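You operate a simulated robot arm through the tools that you are given. There is no shell and no other tool. Be economical: measure what you need, move in short steps, check, and stop when the job is done.

The job below is to be done with a simulated two-armed robot. You get a single attempt, and the scene is never put back.

TASK
Wind the carriage clock, set its dial to the yellow dot and switch it on.
Fine: hold the clock while you wind it fully; then stand it on the shelf. Set down upright: carriage clock.
Where things are to end (x, y in the base frame): carriage clock within 6 cm of [75, 30].

Only the result counts: the job must be done as asked and must still hold three seconds after the hand-in. Knocking over, shifting, dropping, spilling or breaking anything else fails it.

THE ROBOT
Two 6-joint arms with two-finger parallel grippers on one trunk, on a base that drives. Base frame: it is fixed to the floor where the robot stands at the start and does not move with it; the origin is under the middle of the robot, x ahead of it, y to its left, z up; the surface under the hand at the start is at about z = 76. Units: cm, rad, N and s.
The left shoulder is at the start at [28, 18.5, 105.5], the right one opposite. With the tool pointing down near the work surface each hand reaches from about 54 to 92 cm from the robot's upright axis, wherever it stands, measured 20 degrees to its own side. Places, roughly: carriage clock dial [40, 10, 80]; carriage clock key [50, 20, 90]; carriage clock switch [50, 10, 90]; shelf of the dressing table [80, 20, 90]. Payload 1.57 kg a hand.
The TCP of each hand is the grasp point between the finger pads, 3 cm short of the fingertips. In the tool frame z runs along the fingers and y along their closing line. Largest opening 8 cm; finger width 1.7, thickness 1.2; the body of the gripper, 4 by 8.2 cm, starts 8 cm behind the TCP.
Orientation is that of the tool frame in the base frame, as a unit quaternion [x, y, z, w]. With the fingers straight down and closing along the base's y, the tool's x points along the base's -x, its y along +y and its z along -z.

THE INTERFACE
- The arms move only by the tool jog_arm. It takes "left_motion", "right_motion" or both (then of equal length, played together; a hand with none holds still); each is a list of rows, each an object (a shift or turn left out is 0, a gripper value left out holds the last) with "slide": the shift along the tool's x, y, z in cm, a list of three; "rotation": the turn, a rotation vector about the tool's x, y, z in rad, a list of three; "jaw": the closure, from 0 (fully open) to 1 (shut). In form: [{"slide": [x, y, z], "rotation": [wx, wy, wz], "jaw": jaw}, ...]. A call has 1 to 20 rows; each row shifts and turns the commanded pose from where the row before left it, along the tool's axes as they then stand. A row lasts 0.2 s, in which the tool goes at most 5 cm and 0.15 rad; a call with a longer step from one row to the next is refused whole, and so is a gripper value outside its range. A pose out of reach is approached as far as the arm can. The call stops where the force on the tool passes 90 N (or 10 N more than at its start, if that is more) or the arm is blocked; 0.2 s more then pass. The fingers move at their own pace (about 15.3 cm/s each) and stop on an object; they squeeze with about 32 N. The grip force told is the motor's: it shows also when the fingers shut on nothing. Time passes only in rows, and 0.2 s behind the last, so rows that do not move let the fingers close. It gives the time, the measured TCP pose, the force on the tool (base axes), the opening and the grip force at its end, in the units of the frame above (readings bear some noise), with the torque about the TCP (base axes, N m) and any sound that the robot's microphone picked up, and new pictures: "pictures" is both (left out), scene, wrist or none (wrist: the cameras of the hands that moved).
- Cameras (640 x 400 px; columns grow to the right, rows downward): "scene" is now at [23, 2.36, 147.94]; the picture's right is [0.40, -0.91, 0.00], its down [-0.74, -0.33, -0.59] and it looks along [0.54, 0.24, -0.81] (base axes); focal length 244 px, centre (320, 200). "left" rides on the left gripper at [7.2, 0.7, -12.2] in its tool frame; the picture's right is [-0.09, 1.00, 0.00], its down [-0.84, -0.08, -0.54] and it looks along [-0.54, -0.05, 0.84] (tool axes); focal length 238 px, centre (320, 200). "right" rides on the right gripper at [7.2, -0.7, -12.2] in its tool frame; the picture's right is [0.09, 1.00, 0.00], its down [-0.84, 0.08, -0.54] and it looks along [-0.54, 0.05, 0.84] (tool axes); focal length 238 px, centre (320, 200). There is no depth. A picture from a camera that has moved, and an enlarged one, comes with that camera's place and axes in the base frame and with its lens. The place of the scene camera against the robot may be out by one fixed shift of up to 1.2 cm in any direction.
- move_column(by): slides the trunk up (or, below 0, down) by that many cm; the arms and the scene camera ride with it, the base frame stays. It gives what a move gives, with no picture.
- drive_base(legs): drives the robot by 1 to 6 legs, each [ahead, turn to the left] in cm and rad, along the robot's own axes; the way and the turn of a leg run together, so that a leg with both is an arc; at most 150 cm and 3.142 rad a leg. The arms and the cameras ride along, it lands a little off, and it stops where it bumps. It gives what a move gives, and a new picture of the scene camera.
- turn_head(pan, tilt): turns the head with the scene camera to pan (to the left, within 1.501 rad either way) and tilt (down, from -0.506 to 1.204), counted from straight ahead of the robot. It gives what a move gives, and a new picture of the scene camera.
- enlarge(camera, box): a new picture of the part [left, top, right, bottom] of that camera's present view, enlarged. No time passes.
- sign_off(): hands the job in; it is judged then, once.

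Go step by step. Nothing tells you exact positions but the pictures and the camera data: compare them with the known pose of the tool, close in by small moves and look again before you grip or let go. The budget is 120 turns and 260 pictures, counting those below and the enlarged ones. Unless the task says otherwise, let go and move clear before handing in, and close with one line.

The tools are called by a JSON object that holds its "name" and its "arguments". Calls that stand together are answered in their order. jog_arm: Moves the arms, as the interface text tells. Its arguments: {"type":"object","properties":{"left_motion":{"type":"array"},"right_motion":{"type":"array"},"pictures":{"type":"string","enum":["both","scene","wrist","none"]}},"required":[]} The other tools are called the same way: move_column (by) slides the trunk up or down; drive_base (legs) drives the base; turn_head (pan, tilt) turns the head that bears the scene camera; enlarge (camera, box) takes an enlarged picture of a part of a camera's view; sign_off () hands the job in.

At the start:

```text
time: 0.0
left_tcp_pos: [48.98, 36.14, 118.18]
left_tool_rot: [0.0, 1.0, 0.0, 0.0]
left_force: [-0.5, -0.2, 0.0]
left_torque: [0.01, -0.01, 0.02]
left_opening: 8.01
left_finger_force: 0.0
right_tcp_pos: [61.14, -0.33, 124.97]
right_tool_rot: [0.0, 1.0, 0.0, 0.0]
right_force: [0.4, -0.8, -0.4]
right_torque: [0.0, -0.02, 0.0]
right_opening: 8.01
right_finger_force: 0.1
trunk travel left (down, up): [-75.0, 24.0]
robot x, y, heading: [0.1, -0.11, -0.0]
head pan, tilt: [0.415, 0.944]
```

scene: 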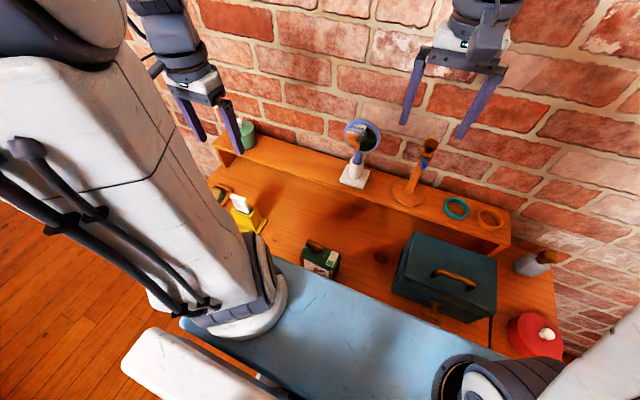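
right: 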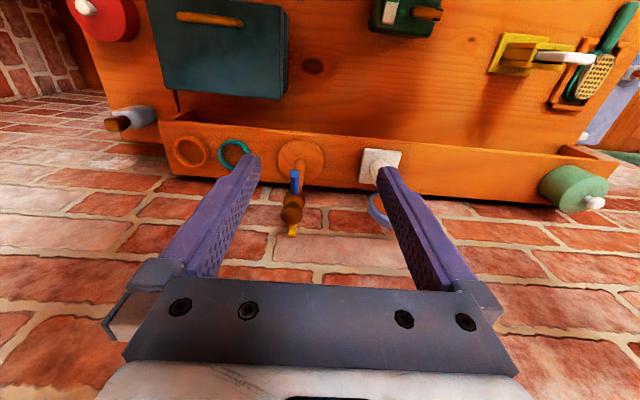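
left: 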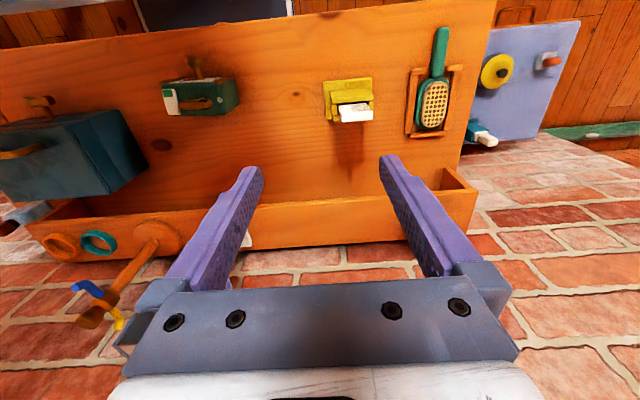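

I see the dressing table with several items; the small dark-green box near the front middle may be the carriage clock. I'll enlarge to identify it.

{"name": "enlarge", "arguments": {"camera": "scene", "box": [270, 220, 370, 290]}}

{"name": "enlarge", "arguments": {"camera": "left", "box": [140, 40, 260, 130]}}

{"name": "enlarge", "arguments": {"camera": "scene", "box": [200, 110, 560, 360]}}

{"name": "enlarge", "arguments": {"camera": "left", "box": [460, 10, 600, 160]}}

```text
5.71 times, centred on (320, 255) of scene
camera zoom: at [23.0, 2.36, 147.94], right [0.4, -0.91, 0.0], down [-0.74, -0.33, -0.59], along [0.54, 0.24, -0.81], focal length 1396 px, centre (320, -114)
```

zoom: 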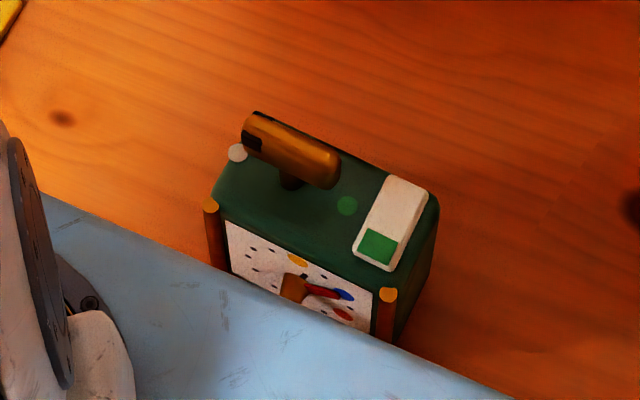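

```text
4.44 times, centred on (200, 85) of left
camera zoom: at [41.8, 36.76, 130.34], right [0.09, 1.0, 0.0], down [0.84, -0.08, 0.54], along [0.54, -0.05, -0.84], focal length 1059 px, centre (853, 711)
```

zoom: 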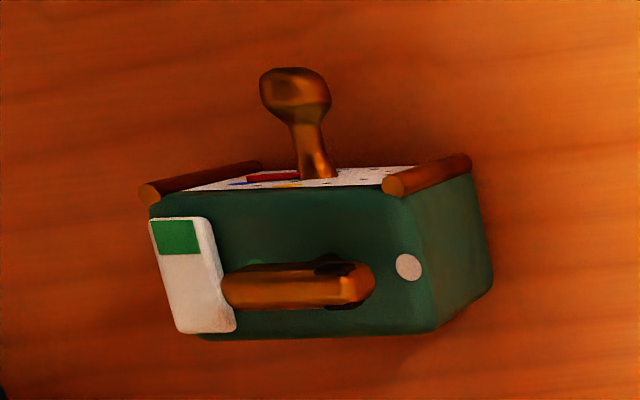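

```text
1.60 times, centred on (380, 235) of scene
camera zoom: at [23.0, 2.36, 147.94], right [0.4, -0.91, 0.0], down [-0.74, -0.33, -0.59], along [0.54, 0.24, -0.81], focal length 391 px, centre (224, 144)
```

zoom: 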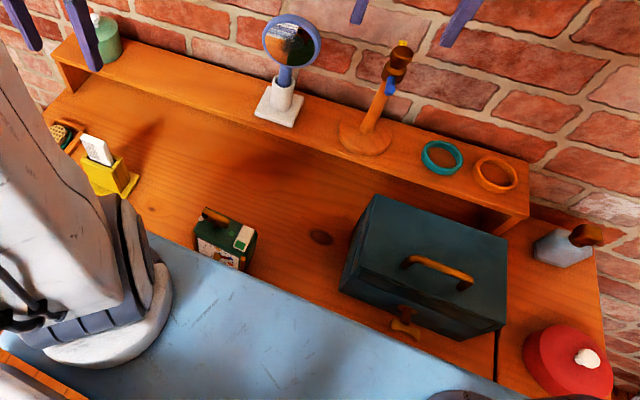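

```text
2.67 times, centred on (530, 85) of left
camera zoom: at [41.8, 36.76, 130.34], right [0.09, 1.0, 0.0], down [0.84, -0.08, 0.54], along [0.54, -0.05, -0.84], focal length 636 px, centre (-240, 507)
```

zoom: 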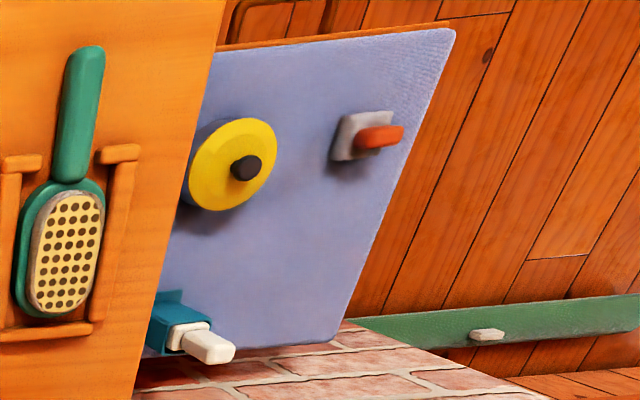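

The clock is the green box at about [48, 13], its dial facing the robot, with key and switch on top. It is too close for the arms, so I back off and then look closely with the left wrist camera.

{"name": "drive_base", "arguments": {"legs": [[-15, 0]]}}

```text
time: 1.4
left_tcp_pos: [33.7, 36.24, 118.09]
left_tool_rot: [0.0, 1.0, 0.0, 0.001]
left_force: [0.1, 0.3, 0.7]
left_torque: [0.01, 0.03, 0.02]
left_opening: 8.03
left_finger_force: 0.1
right_tcp_pos: [45.85, -0.16, 124.97]
right_tool_rot: [0.0, 1.0, 0.001, 0.0]
right_force: [1.2, -0.5, -0.1]
right_torque: [0.03, 0.01, -0.02]
right_opening: 8.0
right_finger_force: 0.1
trunk travel left (down, up): [-75.0, 24.0]
robot x, y, heading: [-15.05, 0.27, -0.005]
head pan, tilt: [0.415, 0.944]
camera scene: at [7.76, 2.37, 147.93], right [0.4, -0.91, 0.0], down [-0.74, -0.33, -0.59], along [0.54, 0.24, -0.81], focal length 244 px, centre (320, 200)
```

scene: 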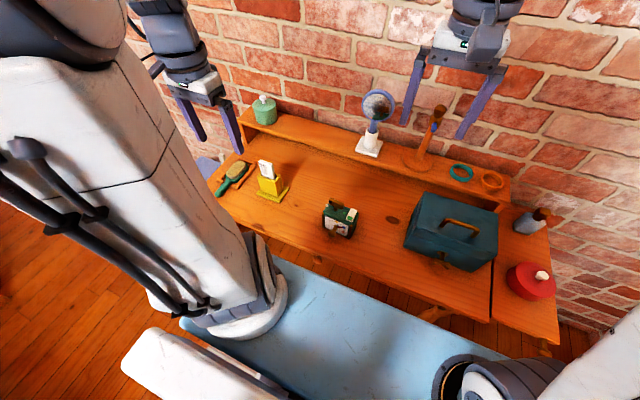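

The base moved back cleanly. Moving the left hand over in front of the clock for a closer look.

{"name": "jog_arm", "arguments": {"left_motion": [{"slide": [-0.7, -3, 2.3]}, {"slide": [-0.7, -3, 2.3]}, {"slide": [-0.7, -3, 2.3]}, {"slide": [-0.7, -3, 2.3]}, {"slide": [-0.7, -3, 2.3]}, {"slide": [-0.7, -3, 2.3]}], "pictures": "both"}}

{"name": "enlarge", "arguments": {"camera": "scene", "box": [310, 190, 370, 245]}}

```text
time: 2.8
left_tcp_pos: [37.98, 18.13, 104.35]
left_tool_rot: [-0.001, 1.0, 0.0, 0.0]
left_force: [0.3, 0.1, 0.1]
left_torque: [-0.04, -0.02, 0.01]
left_opening: 8.02
left_finger_force: 0.0
right_tcp_pos: [45.73, -0.23, 124.98]
right_tool_rot: [0.001, 1.0, 0.0, 0.0]
right_force: [-0.7, 0.4, 0.8]
right_torque: [0.0, 0.0, 0.03]
right_opening: 8.0
right_finger_force: 0.1
trunk travel left (down, up): [-75.0, 24.0]
robot x, y, heading: [-15.4, -0.17, 0.001]
head pan, tilt: [0.415, 0.944]
camera scene: at [7.69, 2.37, 147.94], right [0.4, -0.91, 0.0], down [-0.74, -0.33, -0.59], along [0.54, 0.24, -0.81], focal length 244 px, centre (320, 200)
camera left: at [30.88, 18.73, 116.44], right [0.09, 1.0, 0.0], down [0.84, -0.08, 0.54], along [0.54, -0.05, -0.84], focal length 238 px, centre (320, 200)
```

scene: 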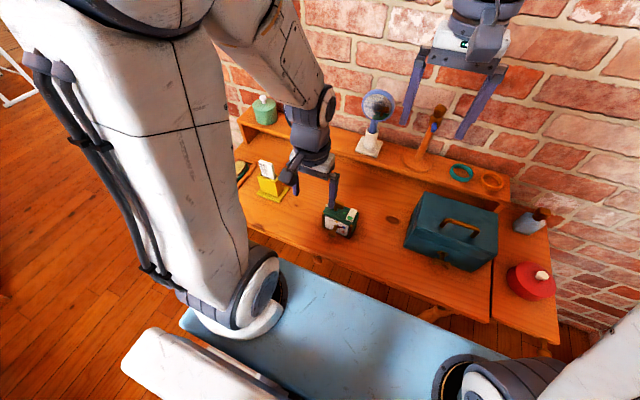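
left: 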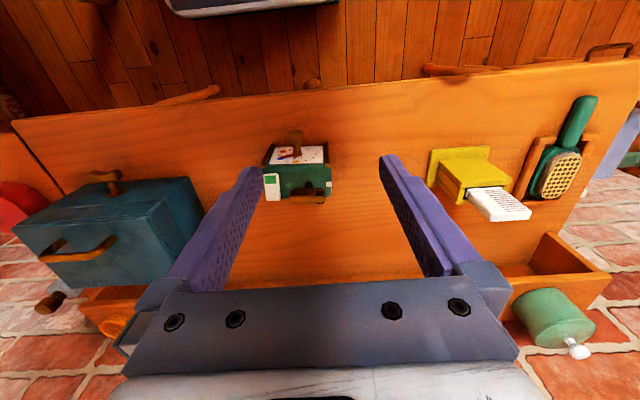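

```text
7.27 times, centred on (340, 218) of scene
camera zoom: at [7.69, 2.37, 147.94], right [0.4, -0.91, 0.0], down [-0.74, -0.33, -0.59], along [0.54, 0.24, -0.81], focal length 1777 px, centre (174, 73)
```

zoom: 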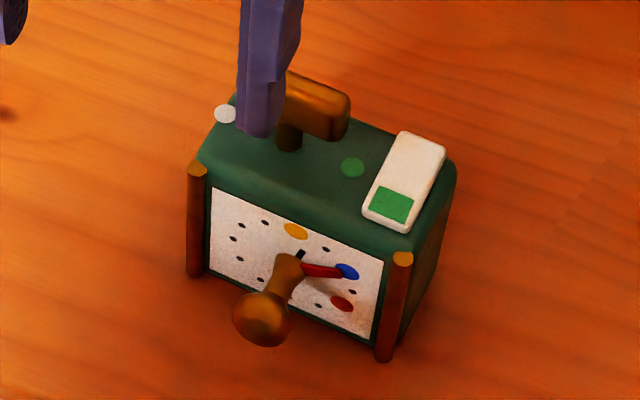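

The clock is clear: box about x 44.5–50, y 8–18, top ≈85; key (T bow) near [48,15], switch right on top, dial pointer at the blue dot (2 o'clock), yellow at 12. Let me look in detail.

{"name": "enlarge", "arguments": {"camera": "left", "box": [255, 120, 345, 215]}}

{"name": "enlarge", "arguments": {"camera": "scene", "box": [325, 208, 360, 240]}}

{"name": "enlarge", "arguments": {"camera": "scene", "box": [230, 80, 430, 220]}}

```text
4.21 times, centred on (300, 168) of left
camera zoom: at [30.88, 18.73, 116.44], right [0.09, 1.0, 0.0], down [0.84, -0.08, 0.54], along [0.54, -0.05, -0.84], focal length 1004 px, centre (404, 337)
```

zoom: 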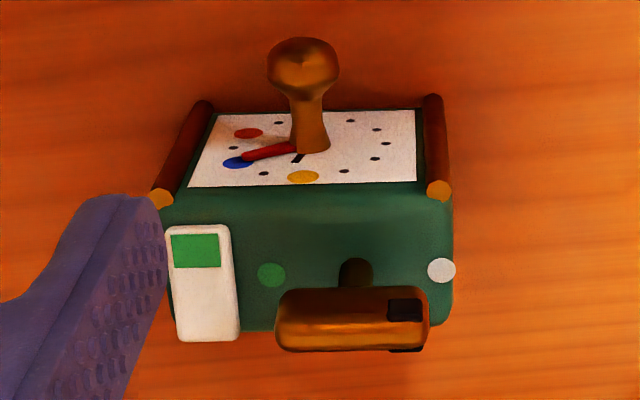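

```text
12.50 times, centred on (342, 224) of scene
camera zoom: at [7.69, 2.37, 147.94], right [0.4, -0.91, 0.0], down [-0.74, -0.33, -0.59], along [0.54, 0.24, -0.81], focal length 3055 px, centre (39, -100)
```

zoom: 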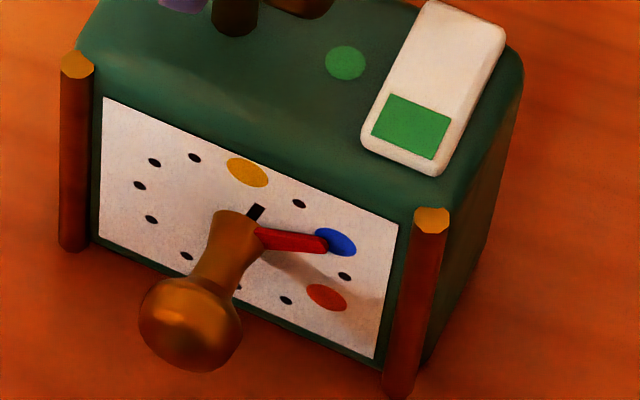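

```text
2.86 times, centred on (330, 150) of scene
camera zoom: at [7.69, 2.37, 147.94], right [0.4, -0.91, 0.0], down [-0.74, -0.33, -0.59], along [0.54, 0.24, -0.81], focal length 698 px, centre (291, 343)
```

zoom: 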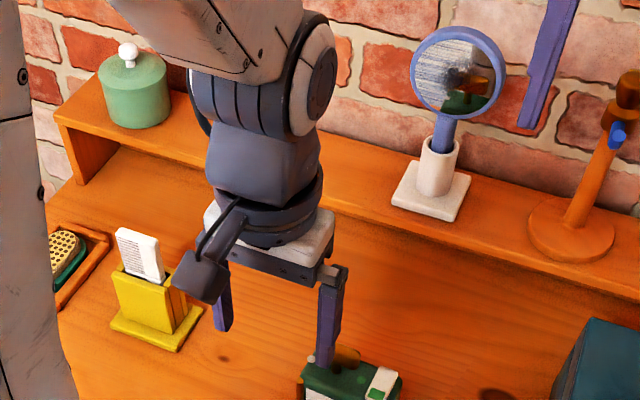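

The dial pointer needs −60° (counter‑clockwise) and the key has a black mark at the white dot, with a green dot opposite. Plan: left hand holds the clock from its left side, tilted 45°, fingers on front and back; first I bring it into that orientation in free space.

{"name": "jog_arm", "arguments": {"left_motion": [{"slide": [-1, 3.5, -1]}, {"slide": [-1, 3.5, -1]}, {"slide": [-1, 3.5, -1]}, {"slide": [-1, 3.5, -1]}, {"rotation": [0, 0, 0.1428]}, {"rotation": [0, 0, 0.1428]}, {"rotation": [0, 0, 0.1428]}, {"rotation": [0, 0, 0.1428]}, {"rotation": [0, 0, 0.1428]}, {"rotation": [0, 0, 0.1428]}, {"rotation": [0, 0, 0.1428]}, {"rotation": [0, 0, 0.1428]}, {"rotation": [0, 0, 0.1428]}, {"rotation": [0, 0, 0.1428]}, {"rotation": [0, 0, 0.1428]}, {"rotation": [0, -0.15, 0]}, {"rotation": [0, -0.15, 0]}, {"rotation": [0, -0.15, 0]}, {"rotation": [0, -0.15, 0]}, {"rotation": [0, -0.15, 0]}], "pictures": "both"}}

```text
time: 7.0
left_tcp_pos: [41.9, 32.25, 108.23]
left_tool_rot: [0.658, 0.658, -0.259, 0.26]
left_force: [0.0, 0.2, -0.5]
left_torque: [0.02, 0.01, 0.0]
left_opening: 7.99
left_finger_force: 0.1
right_tcp_pos: [45.76, -0.31, 125.0]
right_tool_rot: [0.0, 1.0, 0.001, 0.0]
right_force: [-0.8, -0.4, 0.2]
right_torque: [0.02, -0.04, 0.0]
right_opening: 8.0
right_finger_force: 0.2
trunk travel left (down, up): [-75.0, 24.0]
robot x, y, heading: [-15.22, 0.17, 0.002]
head pan, tilt: [0.415, 0.944]
camera scene: at [7.71, 2.36, 147.94], right [0.4, -0.91, 0.0], down [-0.74, -0.33, -0.59], along [0.54, 0.24, -0.81], focal length 244 px, centre (320, 200)
camera left: at [42.56, 45.66, 112.28], right [1.0, -0.07, 0.06], down [-0.08, -0.24, 0.97], along [-0.05, -0.97, -0.24], focal length 238 px, centre (320, 200)
```

scene: 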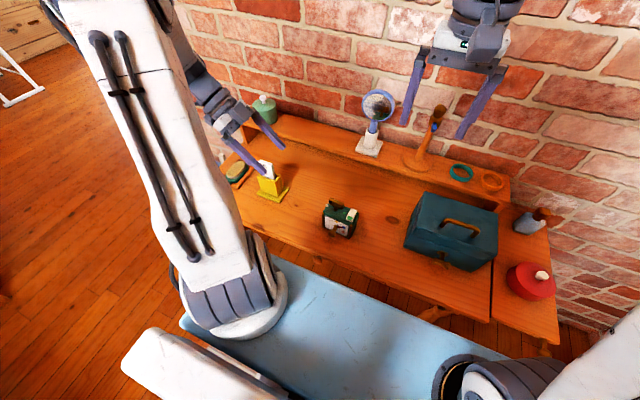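
left: 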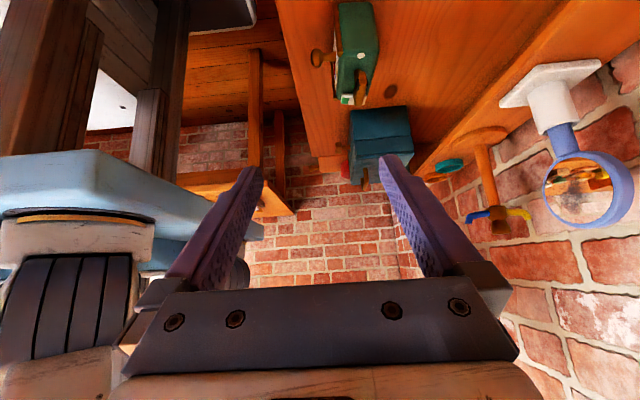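

The hand is oriented well. From the wrist view, the clock's posts are at (45.1,18.6) and (44.6,9.2), yaw about −3°. I go to a pre-grasp pose to its left-above.

{"name": "jog_arm", "arguments": {"left_motion": [{"slide": [1.17, 1, 3.33], "rotation": [0.036, 0, 0.039]}, {"slide": [1.17, 1, 3.33]}, {"slide": [1.17, 1, 3.33]}, {"slide": [1.17, 1, 3.33]}, {"slide": [1.17, 1, 3.33]}, {"slide": [1.17, 1, 3.33]}], "pictures": "both"}}

{"name": "enlarge", "arguments": {"camera": "scene", "box": [290, 160, 390, 245]}}

```text
time: 8.4
left_tcp_pos: [47.33, 23.74, 88.82]
left_tool_rot: [0.675, 0.641, -0.265, 0.252]
left_force: [-0.9, 0.3, -0.2]
left_torque: [-0.02, 0.0, 0.01]
left_opening: 7.98
left_finger_force: 0.0
right_tcp_pos: [45.78, -0.34, 124.94]
right_tool_rot: [-0.001, 1.0, 0.001, 0.0]
right_force: [0.1, 0.0, -0.5]
right_torque: [0.01, 0.01, 0.02]
right_opening: 8.01
right_finger_force: 0.2
trunk travel left (down, up): [-75.0, 24.0]
robot x, y, heading: [-15.67, -0.29, -0.003]
head pan, tilt: [0.415, 0.944]
camera scene: at [7.69, 2.37, 147.94], right [0.4, -0.91, 0.0], down [-0.74, -0.33, -0.59], along [0.54, 0.24, -0.81], focal length 244 px, centre (320, 200)
camera left: at [48.76, 37.09, 92.89], right [0.99, -0.12, 0.06], down [-0.09, -0.24, 0.97], along [-0.1, -0.96, -0.25], focal length 238 px, centre (320, 200)
```

scene: 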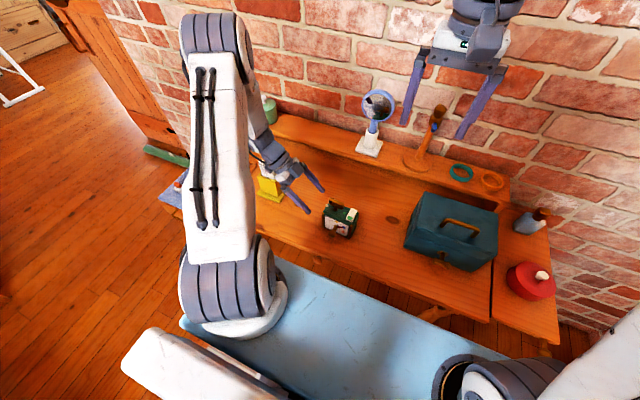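
left: 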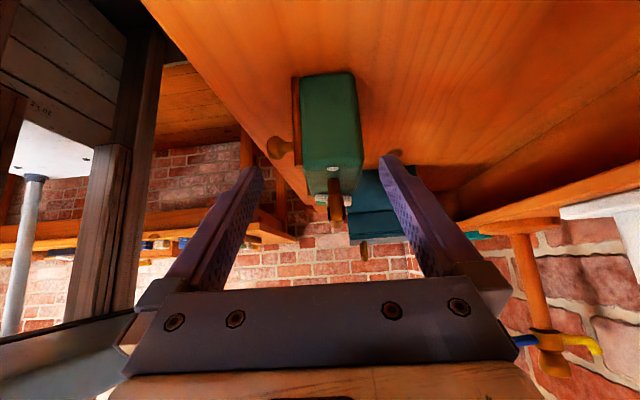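

```text
4.71 times, centred on (340, 202) of scene
camera zoom: at [7.69, 2.37, 147.94], right [0.4, -0.91, 0.0], down [-0.74, -0.33, -0.59], along [0.54, 0.24, -0.81], focal length 1150 px, centre (226, 188)
```

zoom: 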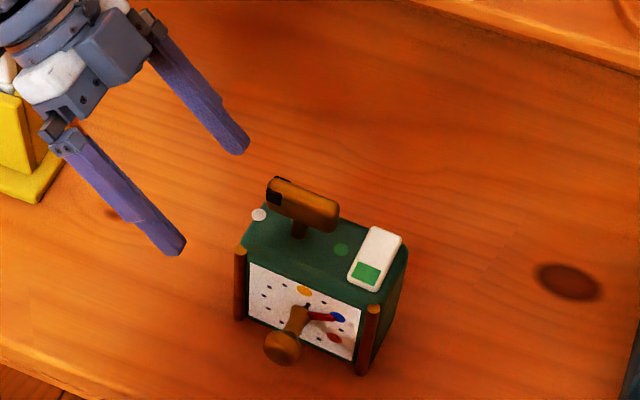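

Clock's left end spans x≈44.8–50.5 at this view, so I centre on 47.65 and advance along the fingers.

{"name": "jog_arm", "arguments": {"left_motion": [{"slide": [0, 0.65, 0]}, {"slide": [-0.03, 0, 2.3]}, {"slide": [-0.03, 0, 2.3]}, {"slide": [-0.03, 0, 2.3]}, {"slide": [-0.03, 0, 2.25]}], "pictures": "both"}}

{"name": "enlarge", "arguments": {"camera": "scene", "box": [300, 170, 380, 245]}}

```text
time: 9.6
left_tcp_pos: [47.43, 17.32, 82.35]
left_tool_rot: [0.675, 0.641, -0.265, 0.252]
left_force: [-0.5, -0.3, -0.2]
left_torque: [-0.03, -0.03, -0.01]
left_opening: 8.01
left_finger_force: 0.2
right_tcp_pos: [45.86, -0.26, 124.93]
right_tool_rot: [0.0, 1.0, 0.0, 0.0]
right_force: [0.9, -0.1, 0.1]
right_torque: [0.0, 0.0, 0.01]
right_opening: 8.0
right_finger_force: 0.0
trunk travel left (down, up): [-75.0, 24.0]
robot x, y, heading: [-15.35, 0.19, 0.001]
head pan, tilt: [0.415, 0.944]
camera scene: at [7.71, 2.38, 147.94], right [0.4, -0.91, 0.0], down [-0.74, -0.33, -0.59], along [0.54, 0.24, -0.81], focal length 244 px, centre (320, 200)
camera left: at [48.82, 30.66, 86.31], right [0.99, -0.12, 0.06], down [-0.09, -0.24, 0.97], along [-0.1, -0.96, -0.25], focal length 238 px, centre (320, 200)
```

scene: 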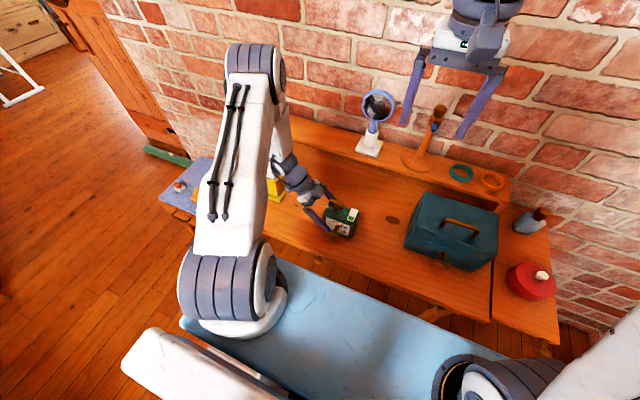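
left: 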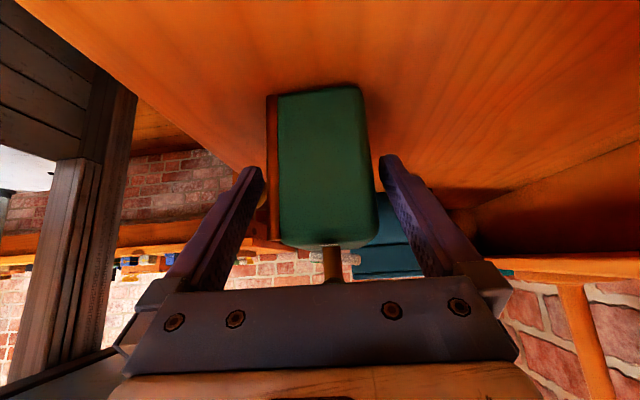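

```text
5.33 times, centred on (340, 208) of scene
camera zoom: at [7.71, 2.38, 147.94], right [0.4, -0.91, 0.0], down [-0.74, -0.33, -0.59], along [0.54, 0.24, -0.81], focal length 1303 px, centre (213, 160)
```

zoom: 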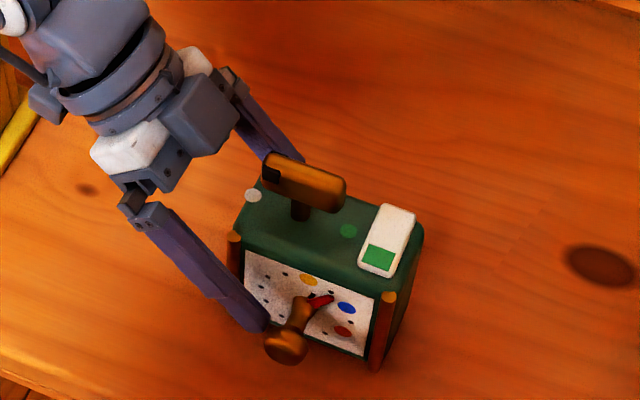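

The front fingertip seems to graze the dial knob, which has nudged the pointer a little. I back off 1 cm and then close.

{"name": "jog_arm", "arguments": {"left_motion": [{"slide": [0, 0.1, -1.0]}, {"jaw": 1}, {"jaw": 1}, {"jaw": 1}], "pictures": "wrist"}}

{"name": "enlarge", "arguments": {"camera": "scene", "box": [310, 185, 370, 245]}}

```text
time: 10.6
left_tcp_pos: [47.81, 18.0, 83.05]
left_tool_rot: [0.675, 0.64, -0.266, 0.252]
left_force: [2.1, -0.4, 1.3]
left_torque: [-0.2, -0.28, 0.14]
left_opening: 5.58
left_finger_force: 31.6
right_tcp_pos: [45.89, -0.33, 124.99]
right_tool_rot: [-0.001, 1.0, 0.001, 0.0]
right_force: [0.0, 0.5, -1.8]
right_torque: [-0.01, 0.02, -0.03]
right_opening: 8.01
right_finger_force: 0.0
trunk travel left (down, up): [-75.0, 24.0]
robot x, y, heading: [-14.92, 0.0, 0.001]
head pan, tilt: [0.415, 0.944]
camera left: at [49.06, 31.44, 87.11], right [0.99, -0.12, 0.06], down [-0.09, -0.24, 0.97], along [-0.1, -0.96, -0.25], focal length 238 px, centre (320, 200)
```

left: 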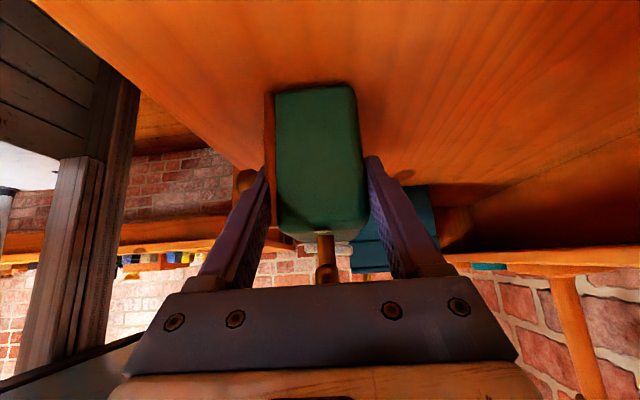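

```text
6.67 times, centred on (340, 215) of scene
camera zoom: at [7.71, 2.37, 147.94], right [0.4, -0.91, 0.0], down [-0.74, -0.33, -0.59], along [0.54, 0.24, -0.81], focal length 1629 px, centre (187, 100)
```

zoom: 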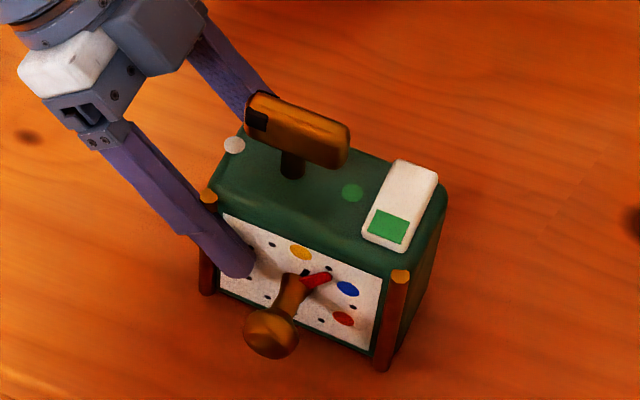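

Clock is gripped (opening 5.6, 32 N); pointer is now at 1 o'clock. Next the right hand: turn it so it closes along x, and move over the key at about (48, 15.4).

{"name": "jog_arm", "arguments": {"right_motion": [{"rotation": [0, 0, -0.138]}, {"rotation": [0, 0, -0.138]}, {"rotation": [0, 0, -0.138]}, {"rotation": [0, 0, -0.138]}, {"rotation": [0, 0, -0.138]}, {"rotation": [0, 0, -0.138]}, {"rotation": [0, 0, -0.138]}, {"rotation": [0, 0, -0.138]}, {"rotation": [0, 0, -0.138]}, {"rotation": [0, 0, -0.138]}, {"rotation": [0, 0, -0.138]}, {"slide": [-2.8, 0, 3.3]}, {"slide": [-2.8, 0, 3.3]}, {"slide": [-2.8, 0, 3.3]}, {"slide": [-2.8, 0, 3.3]}, {"slide": [-2.8, 0, 3.3]}], "pictures": "both"}}

```text
time: 14.0
left_tcp_pos: [47.75, 18.12, 83.19]
left_tool_rot: [0.675, 0.641, -0.265, 0.252]
left_force: [-0.9, 2.5, 4.5]
left_torque: [-0.37, -0.11, -0.01]
left_opening: 5.6
left_finger_force: 32.4
right_tcp_pos: [46.49, 13.51, 108.96]
right_tool_rot: [-0.689, 0.725, -0.001, 0.0]
right_force: [0.1, -0.9, 0.4]
right_torque: [0.02, 0.01, 0.01]
right_opening: 8.02
right_finger_force: 0.2
trunk travel left (down, up): [-75.0, 24.0]
robot x, y, heading: [-15.25, 0.07, 0.004]
head pan, tilt: [0.415, 0.944]
camera scene: at [7.67, 2.35, 147.95], right [0.4, -0.91, 0.0], down [-0.74, -0.33, -0.59], along [0.54, 0.24, -0.81], focal length 244 px, centre (320, 200)
camera right: at [46.79, 6.31, 120.96], right [-1.0, -0.04, 0.0], down [-0.03, 0.84, 0.54], along [-0.02, 0.54, -0.84], focal length 238 px, centre (320, 200)
```

scene: 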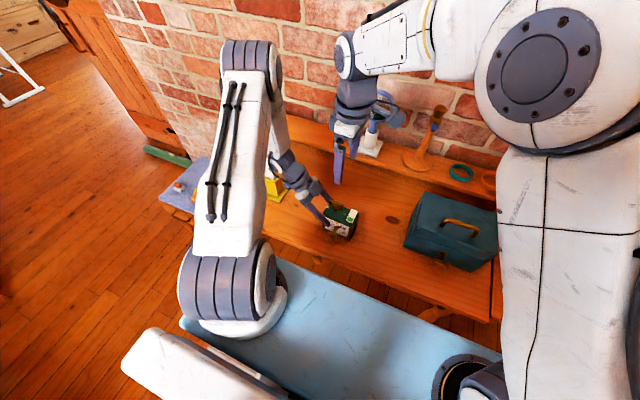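
right: 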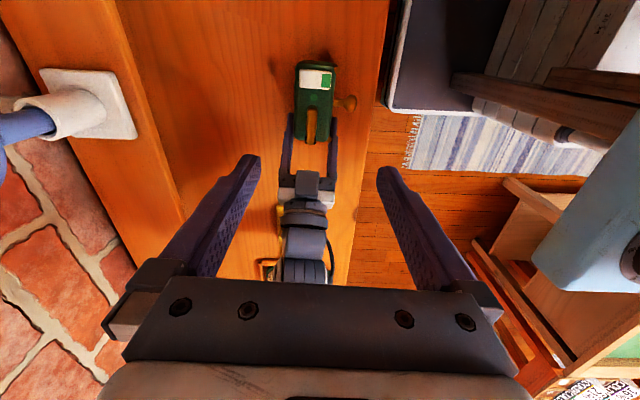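

The key is seen between the fingers; enlarge to locate it.

{"name": "enlarge", "arguments": {"camera": "right", "box": [270, 50, 370, 170]}}

```text
3.33 times, centred on (320, 110) of right
camera zoom: at [46.79, 6.31, 120.96], right [-1.0, -0.04, 0.0], down [-0.03, 0.84, 0.54], along [-0.02, 0.54, -0.84], focal length 794 px, centre (320, 500)
```

zoom: 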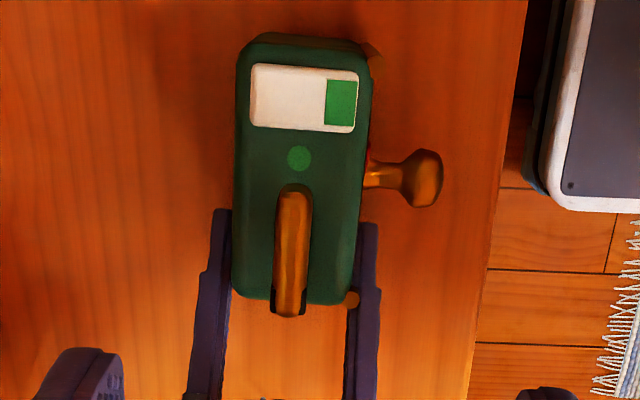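

Bow centre ≈(47.65, 15.3), about 5 cm long and 1.35 thick. Lowering to just above it and re-checking.

{"name": "jog_arm", "arguments": {"right_motion": [{"slide": [-0.6, -0.35, 3.5]}, {"slide": [-0.6, -0.36, 3.5]}, {"slide": [-0.65, -0.36, 3.5]}, {"slide": [0, 0, 3.5]}], "pictures": "wrist"}}

{"name": "enlarge", "arguments": {"camera": "scene", "box": [300, 150, 390, 245]}}

```text
time: 15.0
left_tcp_pos: [47.55, 18.04, 82.96]
left_tool_rot: [0.675, 0.641, -0.265, 0.252]
left_force: [-1.1, 0.2, 2.9]
left_torque: [-0.3, -0.02, -0.1]
left_opening: 5.58
left_finger_force: 32.1
right_tcp_pos: [47.67, 15.39, 94.17]
right_tool_rot: [-0.688, 0.725, 0.0, 0.0]
right_force: [0.0, -0.5, -0.4]
right_torque: [-0.01, -0.04, -0.01]
right_opening: 8.0
right_finger_force: 0.1
trunk travel left (down, up): [-75.0, 24.0]
robot x, y, heading: [-15.01, 0.12, 0.002]
head pan, tilt: [0.415, 0.944]
camera right: at [48.04, 8.14, 106.36], right [-1.0, -0.04, 0.0], down [-0.03, 0.84, 0.54], along [-0.02, 0.54, -0.84], focal length 238 px, centre (320, 200)
```

right: 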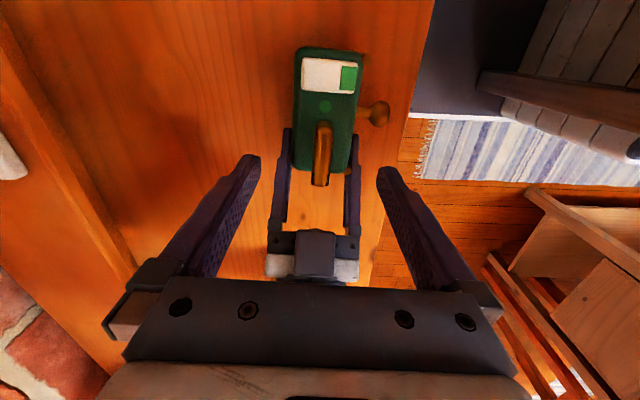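

```text
4.21 times, centred on (345, 198) of scene
camera zoom: at [7.68, 2.36, 147.95], right [0.4, -0.91, 0.0], down [-0.74, -0.33, -0.59], along [0.54, 0.24, -0.81], focal length 1029 px, centre (215, 210)
```

zoom: 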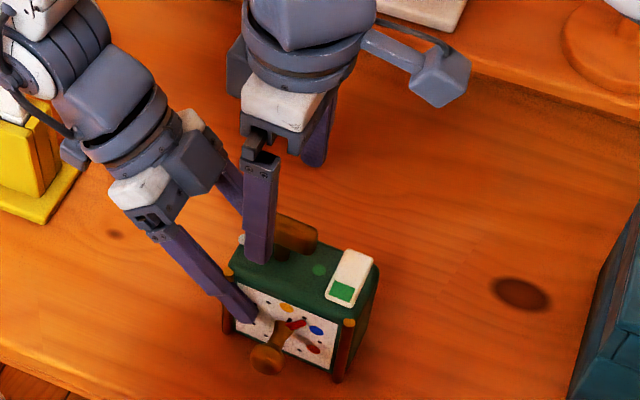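

Alignment is good. Lower to z≈89 and close on the bow.

{"name": "jog_arm", "arguments": {"right_motion": [{"slide": [0, 0, 2.6]}, {"slide": [0.15, 0, 2.5]}, {}], "pictures": "wrist"}}

{"name": "enlarge", "arguments": {"camera": "scene", "box": [310, 185, 370, 245]}}

```text
time: 15.8
left_tcp_pos: [47.51, 18.07, 83.04]
left_tool_rot: [0.675, 0.64, -0.266, 0.253]
left_force: [-3.1, 0.6, 4.1]
left_torque: [-0.09, 0.01, -0.07]
left_opening: 5.55
left_finger_force: 31.6
right_tcp_pos: [47.64, 15.29, 89.3]
right_tool_rot: [-0.689, 0.725, 0.0, 0.0]
right_force: [-1.1, 0.6, -0.2]
right_torque: [-0.02, 0.0, 0.02]
right_opening: 8.0
right_finger_force: 0.1
trunk travel left (down, up): [-75.0, 24.0]
robot x, y, heading: [-15.35, -0.11, -0.0]
head pan, tilt: [0.415, 0.944]
camera right: at [48.02, 8.1, 101.41], right [-1.0, -0.04, 0.0], down [-0.03, 0.84, 0.54], along [-0.02, 0.54, -0.84], focal length 238 px, centre (320, 200)
```

right: 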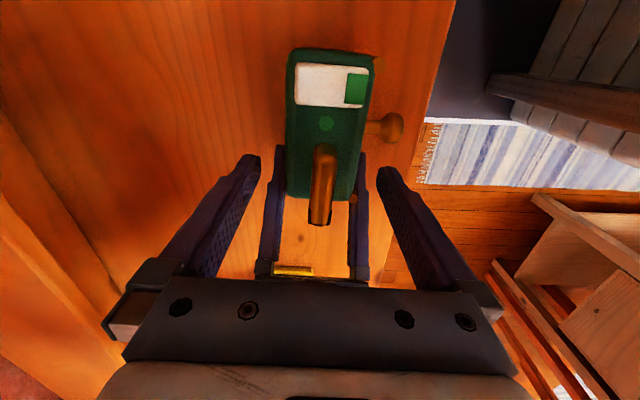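

```text
6.67 times, centred on (340, 215) of scene
camera zoom: at [7.68, 2.37, 147.94], right [0.4, -0.91, 0.0], down [-0.74, -0.33, -0.59], along [0.54, 0.24, -0.81], focal length 1629 px, centre (187, 100)
```

zoom: 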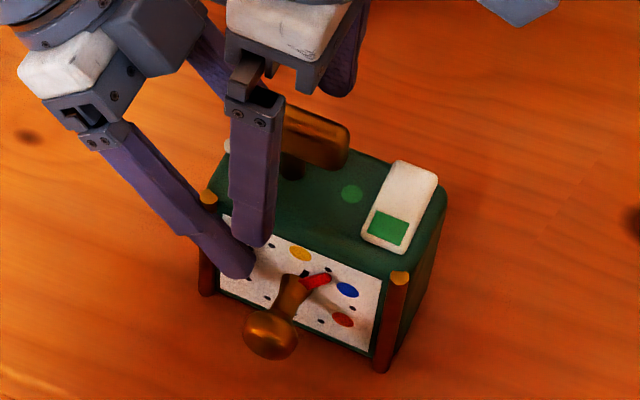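

{"name": "jog_arm", "arguments": {"right_motion": [{"slide": [0, 0, 0.2], "jaw": 1}, {"jaw": 1}, {"jaw": 1}], "pictures": "wrist"}}

{"name": "enlarge", "arguments": {"camera": "scene", "box": [310, 185, 370, 245]}}

```text
time: 16.6
left_tcp_pos: [47.85, 18.13, 83.02]
left_tool_rot: [0.674, 0.642, -0.264, 0.253]
left_force: [8.2, -3.0, -0.2]
left_torque: [-0.35, 0.36, 0.15]
left_opening: 5.61
left_finger_force: 31.7
right_tcp_pos: [47.72, 15.41, 89.09]
right_tool_rot: [-0.689, 0.724, 0.001, 0.0]
right_force: [-8.7, 2.4, 7.0]
right_torque: [-0.01, 0.09, 0.02]
right_opening: 1.36
right_finger_force: 30.4
trunk travel left (down, up): [-75.0, 24.0]
robot x, y, heading: [-15.23, 0.03, 0.003]
head pan, tilt: [0.415, 0.944]
camera right: at [48.0, 8.09, 101.25], right [-1.0, -0.04, 0.0], down [-0.03, 0.84, 0.54], along [-0.02, 0.54, -0.84], focal length 238 px, centre (320, 200)
```

right: 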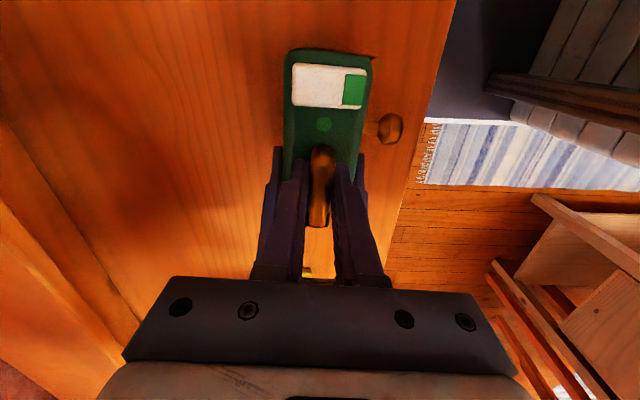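

```text
6.67 times, centred on (340, 215) of scene
camera zoom: at [7.69, 2.37, 147.94], right [0.4, -0.91, 0.0], down [-0.74, -0.33, -0.59], along [0.54, 0.24, -0.81], focal length 1629 px, centre (187, 100)
```

zoom: 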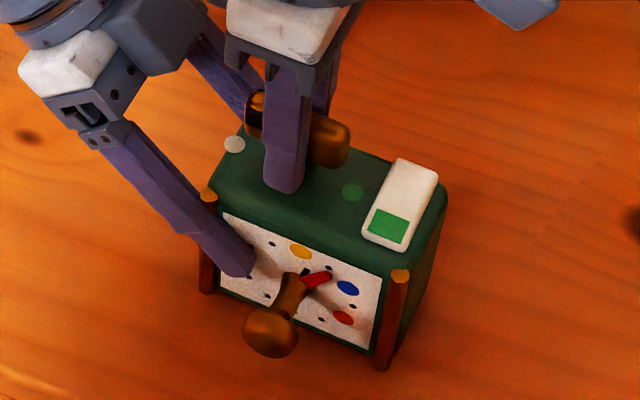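

The key bow is gripped. Turn clockwise in small steps, watching torque and sound.

{"name": "jog_arm", "arguments": {"right_motion": [{"rotation": [0, 0, 0.1]}, {"rotation": [0, 0, 0.1]}, {"rotation": [0, 0, 0.1]}, {"rotation": [0, 0, 0.1]}, {"rotation": [0, 0, 0.1]}], "pictures": "wrist"}}

{"name": "enlarge", "arguments": {"camera": "scene", "box": [310, 185, 370, 245]}}

```text
time: 17.8
left_tcp_pos: [47.68, 17.98, 83.08]
left_tool_rot: [0.675, 0.64, -0.266, 0.252]
left_force: [13.4, -10.1, 9.2]
left_torque: [0.78, 0.42, 0.29]
left_opening: 5.57
left_finger_force: 32.7
right_tcp_pos: [47.72, 15.36, 89.09]
right_tool_rot: [-0.487, 0.874, 0.0, -0.001]
right_force: [-12.2, 10.0, -10.0]
right_torque: [-0.38, 0.29, 0.04]
right_opening: 1.34
right_finger_force: 29.7
trunk travel left (down, up): [-75.0, 24.0]
robot x, y, heading: [-15.12, -0.11, -0.001]
head pan, tilt: [0.415, 0.944]
camera right: at [44.46, 8.82, 101.3], right [-0.9, 0.45, 0.0], down [0.38, 0.75, 0.54], along [0.24, 0.48, -0.84], focal length 238 px, centre (320, 200)
```

right: 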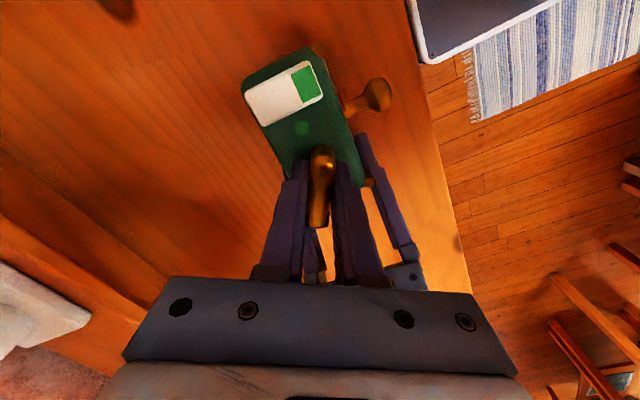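

```text
6.67 times, centred on (340, 215) of scene
camera zoom: at [7.72, 2.38, 147.93], right [0.4, -0.91, 0.0], down [-0.74, -0.33, -0.59], along [0.54, 0.24, -0.81], focal length 1629 px, centre (187, 100)
```

zoom: 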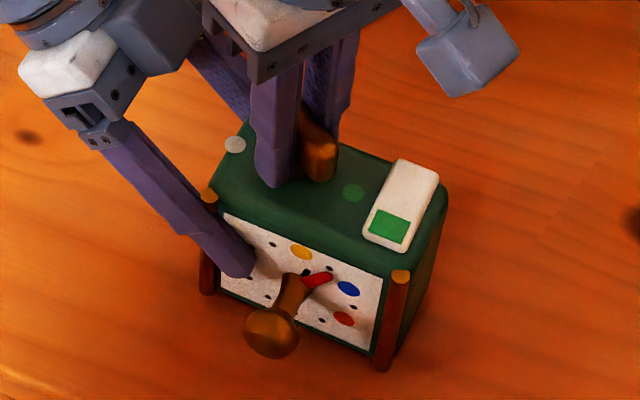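

The key turns with the hand, with only modest side force. Continue, with a small lateral correction.

{"name": "jog_arm", "arguments": {"right_motion": [{"slide": [0, 0.1, 0], "rotation": [0, 0, 0.12]}, {"rotation": [0, 0, 0.12]}, {"rotation": [0, 0, 0.12]}, {"rotation": [0, 0, 0.12]}, {"rotation": [0, 0, 0.12]}, {"rotation": [0, 0, 0.12]}, {"rotation": [0, 0, 0.12]}, {"rotation": [0, 0, 0.12]}], "pictures": "wrist"}}

{"name": "enlarge", "arguments": {"camera": "scene", "box": [310, 185, 370, 245]}}

```text
time: 19.6
left_tcp_pos: [47.69, 18.02, 83.0]
left_tool_rot: [0.675, 0.641, -0.264, 0.253]
left_force: [10.0, 0.2, 15.6]
left_torque: [-0.88, 0.03, 0.22]
left_opening: 5.58
left_finger_force: 32.3
right_tcp_pos: [47.44, 15.49, 89.09]
right_tool_rot: [-0.028, 1.0, 0.001, 0.0]
right_force: [-10.3, -1.8, -8.8]
right_torque: [0.04, 0.47, 0.03]
right_opening: 1.34
right_finger_force: 29.9
trunk travel left (down, up): [-75.0, 24.0]
robot x, y, heading: [-15.26, -0.36, -0.003]
head pan, tilt: [0.415, 0.944]
camera right: at [40.51, 14.29, 101.33], right [-0.15, 0.99, 0.0], down [0.83, 0.12, 0.54], along [0.54, 0.08, -0.84], focal length 238 px, centre (320, 200)
```

right: 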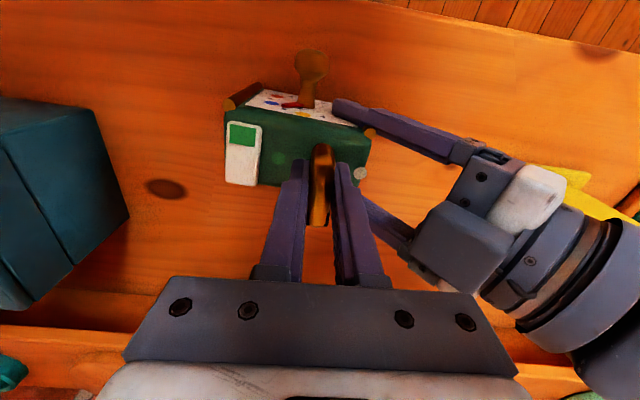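

```text
6.67 times, centred on (340, 215) of scene
camera zoom: at [7.7, 2.37, 147.95], right [0.4, -0.91, 0.0], down [-0.74, -0.33, -0.59], along [0.54, 0.24, -0.81], focal length 1629 px, centre (187, 100)
```

zoom: 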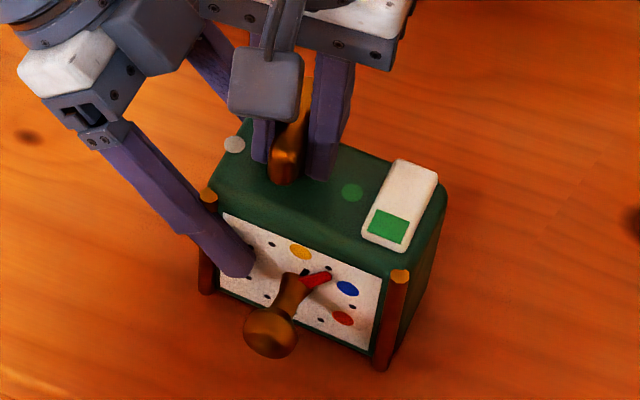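

About 85° wound. Continue; the wrist camera will sweep toward the left hand, so I check midway.

{"name": "jog_arm", "arguments": {"right_motion": [{"slide": [0.1, 0, 0], "rotation": [0, 0, 0.12]}, {"rotation": [0, 0, 0.12]}, {"rotation": [0, 0, 0.12]}, {"rotation": [0, 0, 0.12]}, {"rotation": [0, 0, 0.12]}, {"rotation": [0, 0, 0.12]}, {"rotation": [0, 0, 0.12]}], "pictures": "wrist"}}

{"name": "enlarge", "arguments": {"camera": "scene", "box": [290, 145, 390, 245]}}

```text
time: 21.2
left_tcp_pos: [47.64, 18.09, 83.04]
left_tool_rot: [0.675, 0.641, -0.267, 0.252]
left_force: [3.0, -5.9, 17.1]
left_torque: [0.27, 0.45, 0.07]
left_opening: 5.57
left_finger_force: 32.0
right_tcp_pos: [47.66, 15.41, 89.2]
right_tool_rot: [0.382, 0.924, 0.0, 0.001]
right_force: [-3.7, 5.3, -17.0]
right_torque: [-0.39, -0.21, 0.05]
right_opening: 1.35
right_finger_force: 30.6
trunk travel left (down, up): [-75.0, 24.0]
robot x, y, heading: [-15.46, 0.38, -0.001]
head pan, tilt: [0.415, 0.944]
camera right: at [42.02, 19.93, 101.33], right [0.64, 0.77, 0.0], down [0.65, -0.54, 0.54], along [0.42, -0.35, -0.84], focal length 238 px, centre (320, 200)
```

right: 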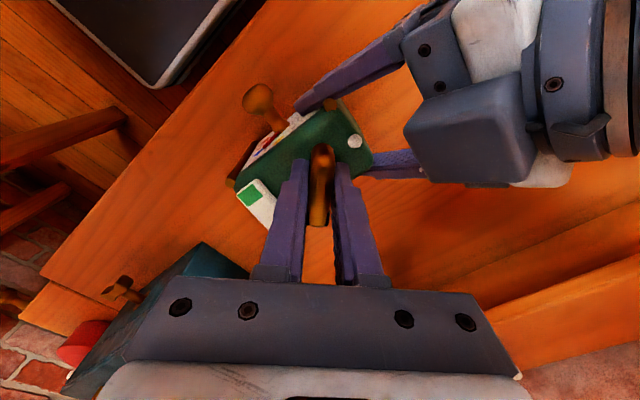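

```text
4.00 times, centred on (340, 195) of scene
camera zoom: at [7.72, 2.37, 147.93], right [0.4, -0.91, 0.0], down [-0.74, -0.33, -0.59], along [0.54, 0.24, -0.81], focal length 978 px, centre (240, 220)
```

zoom: 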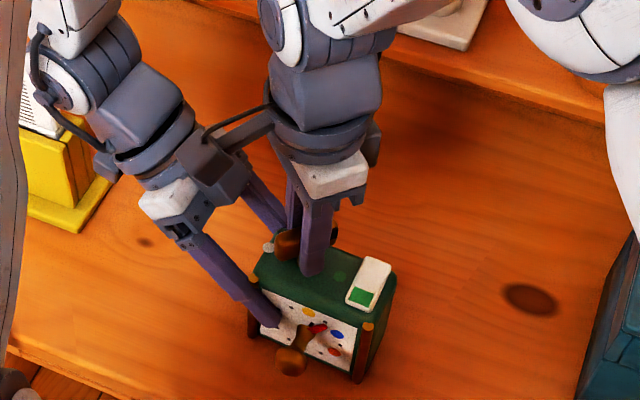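

2.3 rad wound so far, no stop yet. Continue toward the green dot.

{"name": "jog_arm", "arguments": {"right_motion": [{"slide": [0, 0, 0.12], "rotation": [0, 0, 0.12]}, {"rotation": [0, 0, 0.12]}, {"rotation": [0, 0, 0.12]}, {"rotation": [0, 0, 0.12]}, {"rotation": [0, 0, 0.12]}, {"rotation": [0, 0, 0.12]}], "pictures": "wrist"}}

{"name": "enlarge", "arguments": {"camera": "scene", "box": [290, 145, 390, 245]}}

```text
time: 22.6
left_tcp_pos: [47.61, 17.92, 83.13]
left_tool_rot: [0.674, 0.641, -0.265, 0.253]
left_force: [0.8, -11.4, 5.9]
left_torque: [0.49, -0.18, 0.03]
left_opening: 5.58
left_finger_force: 32.2
right_tcp_pos: [47.64, 15.33, 89.14]
right_tool_rot: [0.684, 0.73, 0.002, 0.0]
right_force: [-1.4, 9.6, -0.7]
right_torque: [-0.63, 0.14, 0.02]
right_opening: 1.32
right_finger_force: 29.9
trunk travel left (down, up): [-75.0, 24.0]
robot x, y, heading: [-15.56, -0.31, 0.004]
head pan, tilt: [0.415, 0.944]
camera right: at [46.45, 22.44, 101.35], right [0.99, 0.16, 0.0], down [0.13, -0.83, 0.54], along [0.09, -0.53, -0.84], focal length 238 px, centre (320, 200)
```

right: 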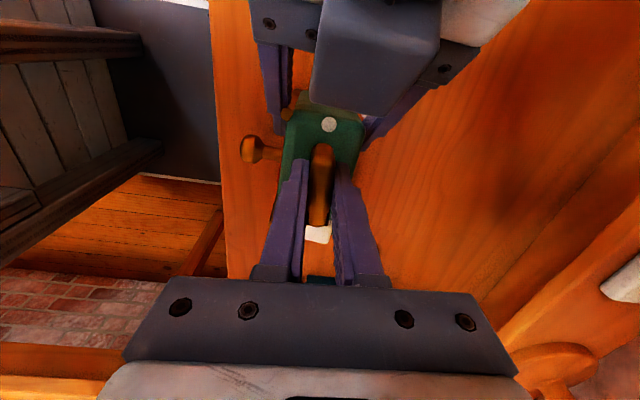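

```text
4.00 times, centred on (340, 195) of scene
camera zoom: at [7.69, 2.37, 147.95], right [0.4, -0.91, 0.0], down [-0.74, -0.33, -0.59], along [0.54, 0.24, -0.81], focal length 978 px, centre (240, 220)
```

zoom: 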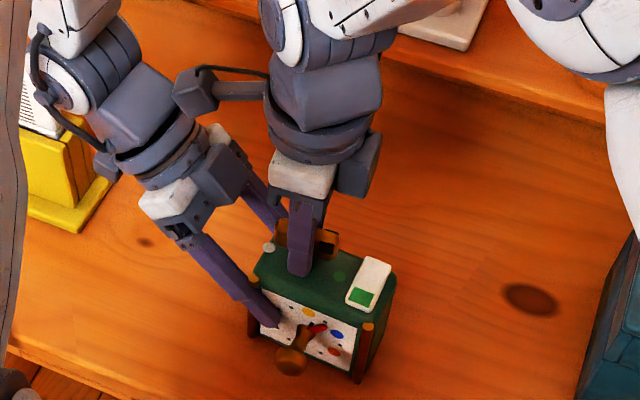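

At 3.03 rad. A few more small rows to see whether there is a stop or a click at the green dot.

{"name": "jog_arm", "arguments": {"right_motion": [{"rotation": [0, 0, 0.06]}, {"rotation": [0, 0, 0.06]}, {}], "pictures": "none"}}

```text
time: 23.4
left_tcp_pos: [47.64, 18.01, 83.1]
left_tool_rot: [0.675, 0.64, -0.266, 0.252]
left_force: [3.3, -13.2, 1.9]
left_torque: [0.36, -0.16, -0.12]
left_opening: 5.59
left_finger_force: 32.3
right_tcp_pos: [47.57, 15.36, 89.24]
right_tool_rot: [0.725, 0.688, 0.001, 0.0]
right_force: [-2.1, 13.7, 5.6]
right_torque: [-0.1, 0.04, 0.15]
right_opening: 1.31
right_finger_force: 30.3
trunk travel left (down, up): [-75.0, 24.0]
robot x, y, heading: [-15.27, 0.12, 0.003]
head pan, tilt: [0.415, 0.944]
```

{"name": "jog_arm", "arguments": {"right_motion": [{"rotation": [0, 0, 0.06]}, {"rotation": [0, 0, 0.06]}, {}], "pictures": "wrist"}}

```text
time: 24.2
left_tcp_pos: [47.65, 18.13, 83.07]
left_tool_rot: [0.675, 0.641, -0.265, 0.252]
left_force: [3.7, -7.2, -4.7]
left_torque: [-0.61, -0.29, -0.47]
left_opening: 5.56
left_finger_force: 32.0
right_tcp_pos: [47.61, 15.43, 89.11]
right_tool_rot: [0.765, 0.644, 0.001, 0.002]
right_force: [-1.8, 4.0, 16.3]
right_torque: [-0.09, 0.04, 0.65]
right_opening: 1.51
right_finger_force: 30.7
trunk travel left (down, up): [-75.0, 24.0]
robot x, y, heading: [-15.27, -0.09, 0.001]
head pan, tilt: [0.415, 0.944]
camera right: at [48.14, 22.47, 101.32], right [1.0, -0.08, 0.0], down [-0.07, -0.84, 0.54], along [-0.04, -0.54, -0.84], focal length 238 px, centre (320, 200)
```

right: 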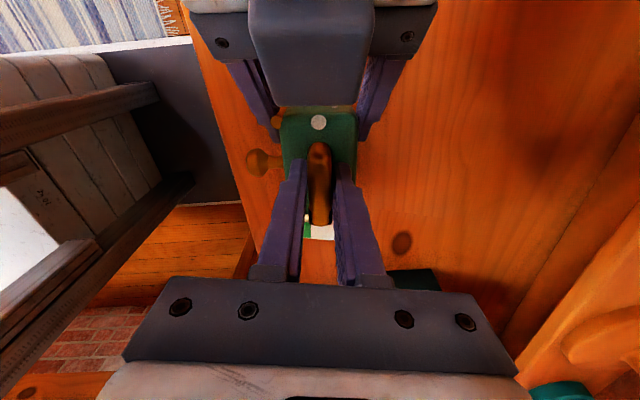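

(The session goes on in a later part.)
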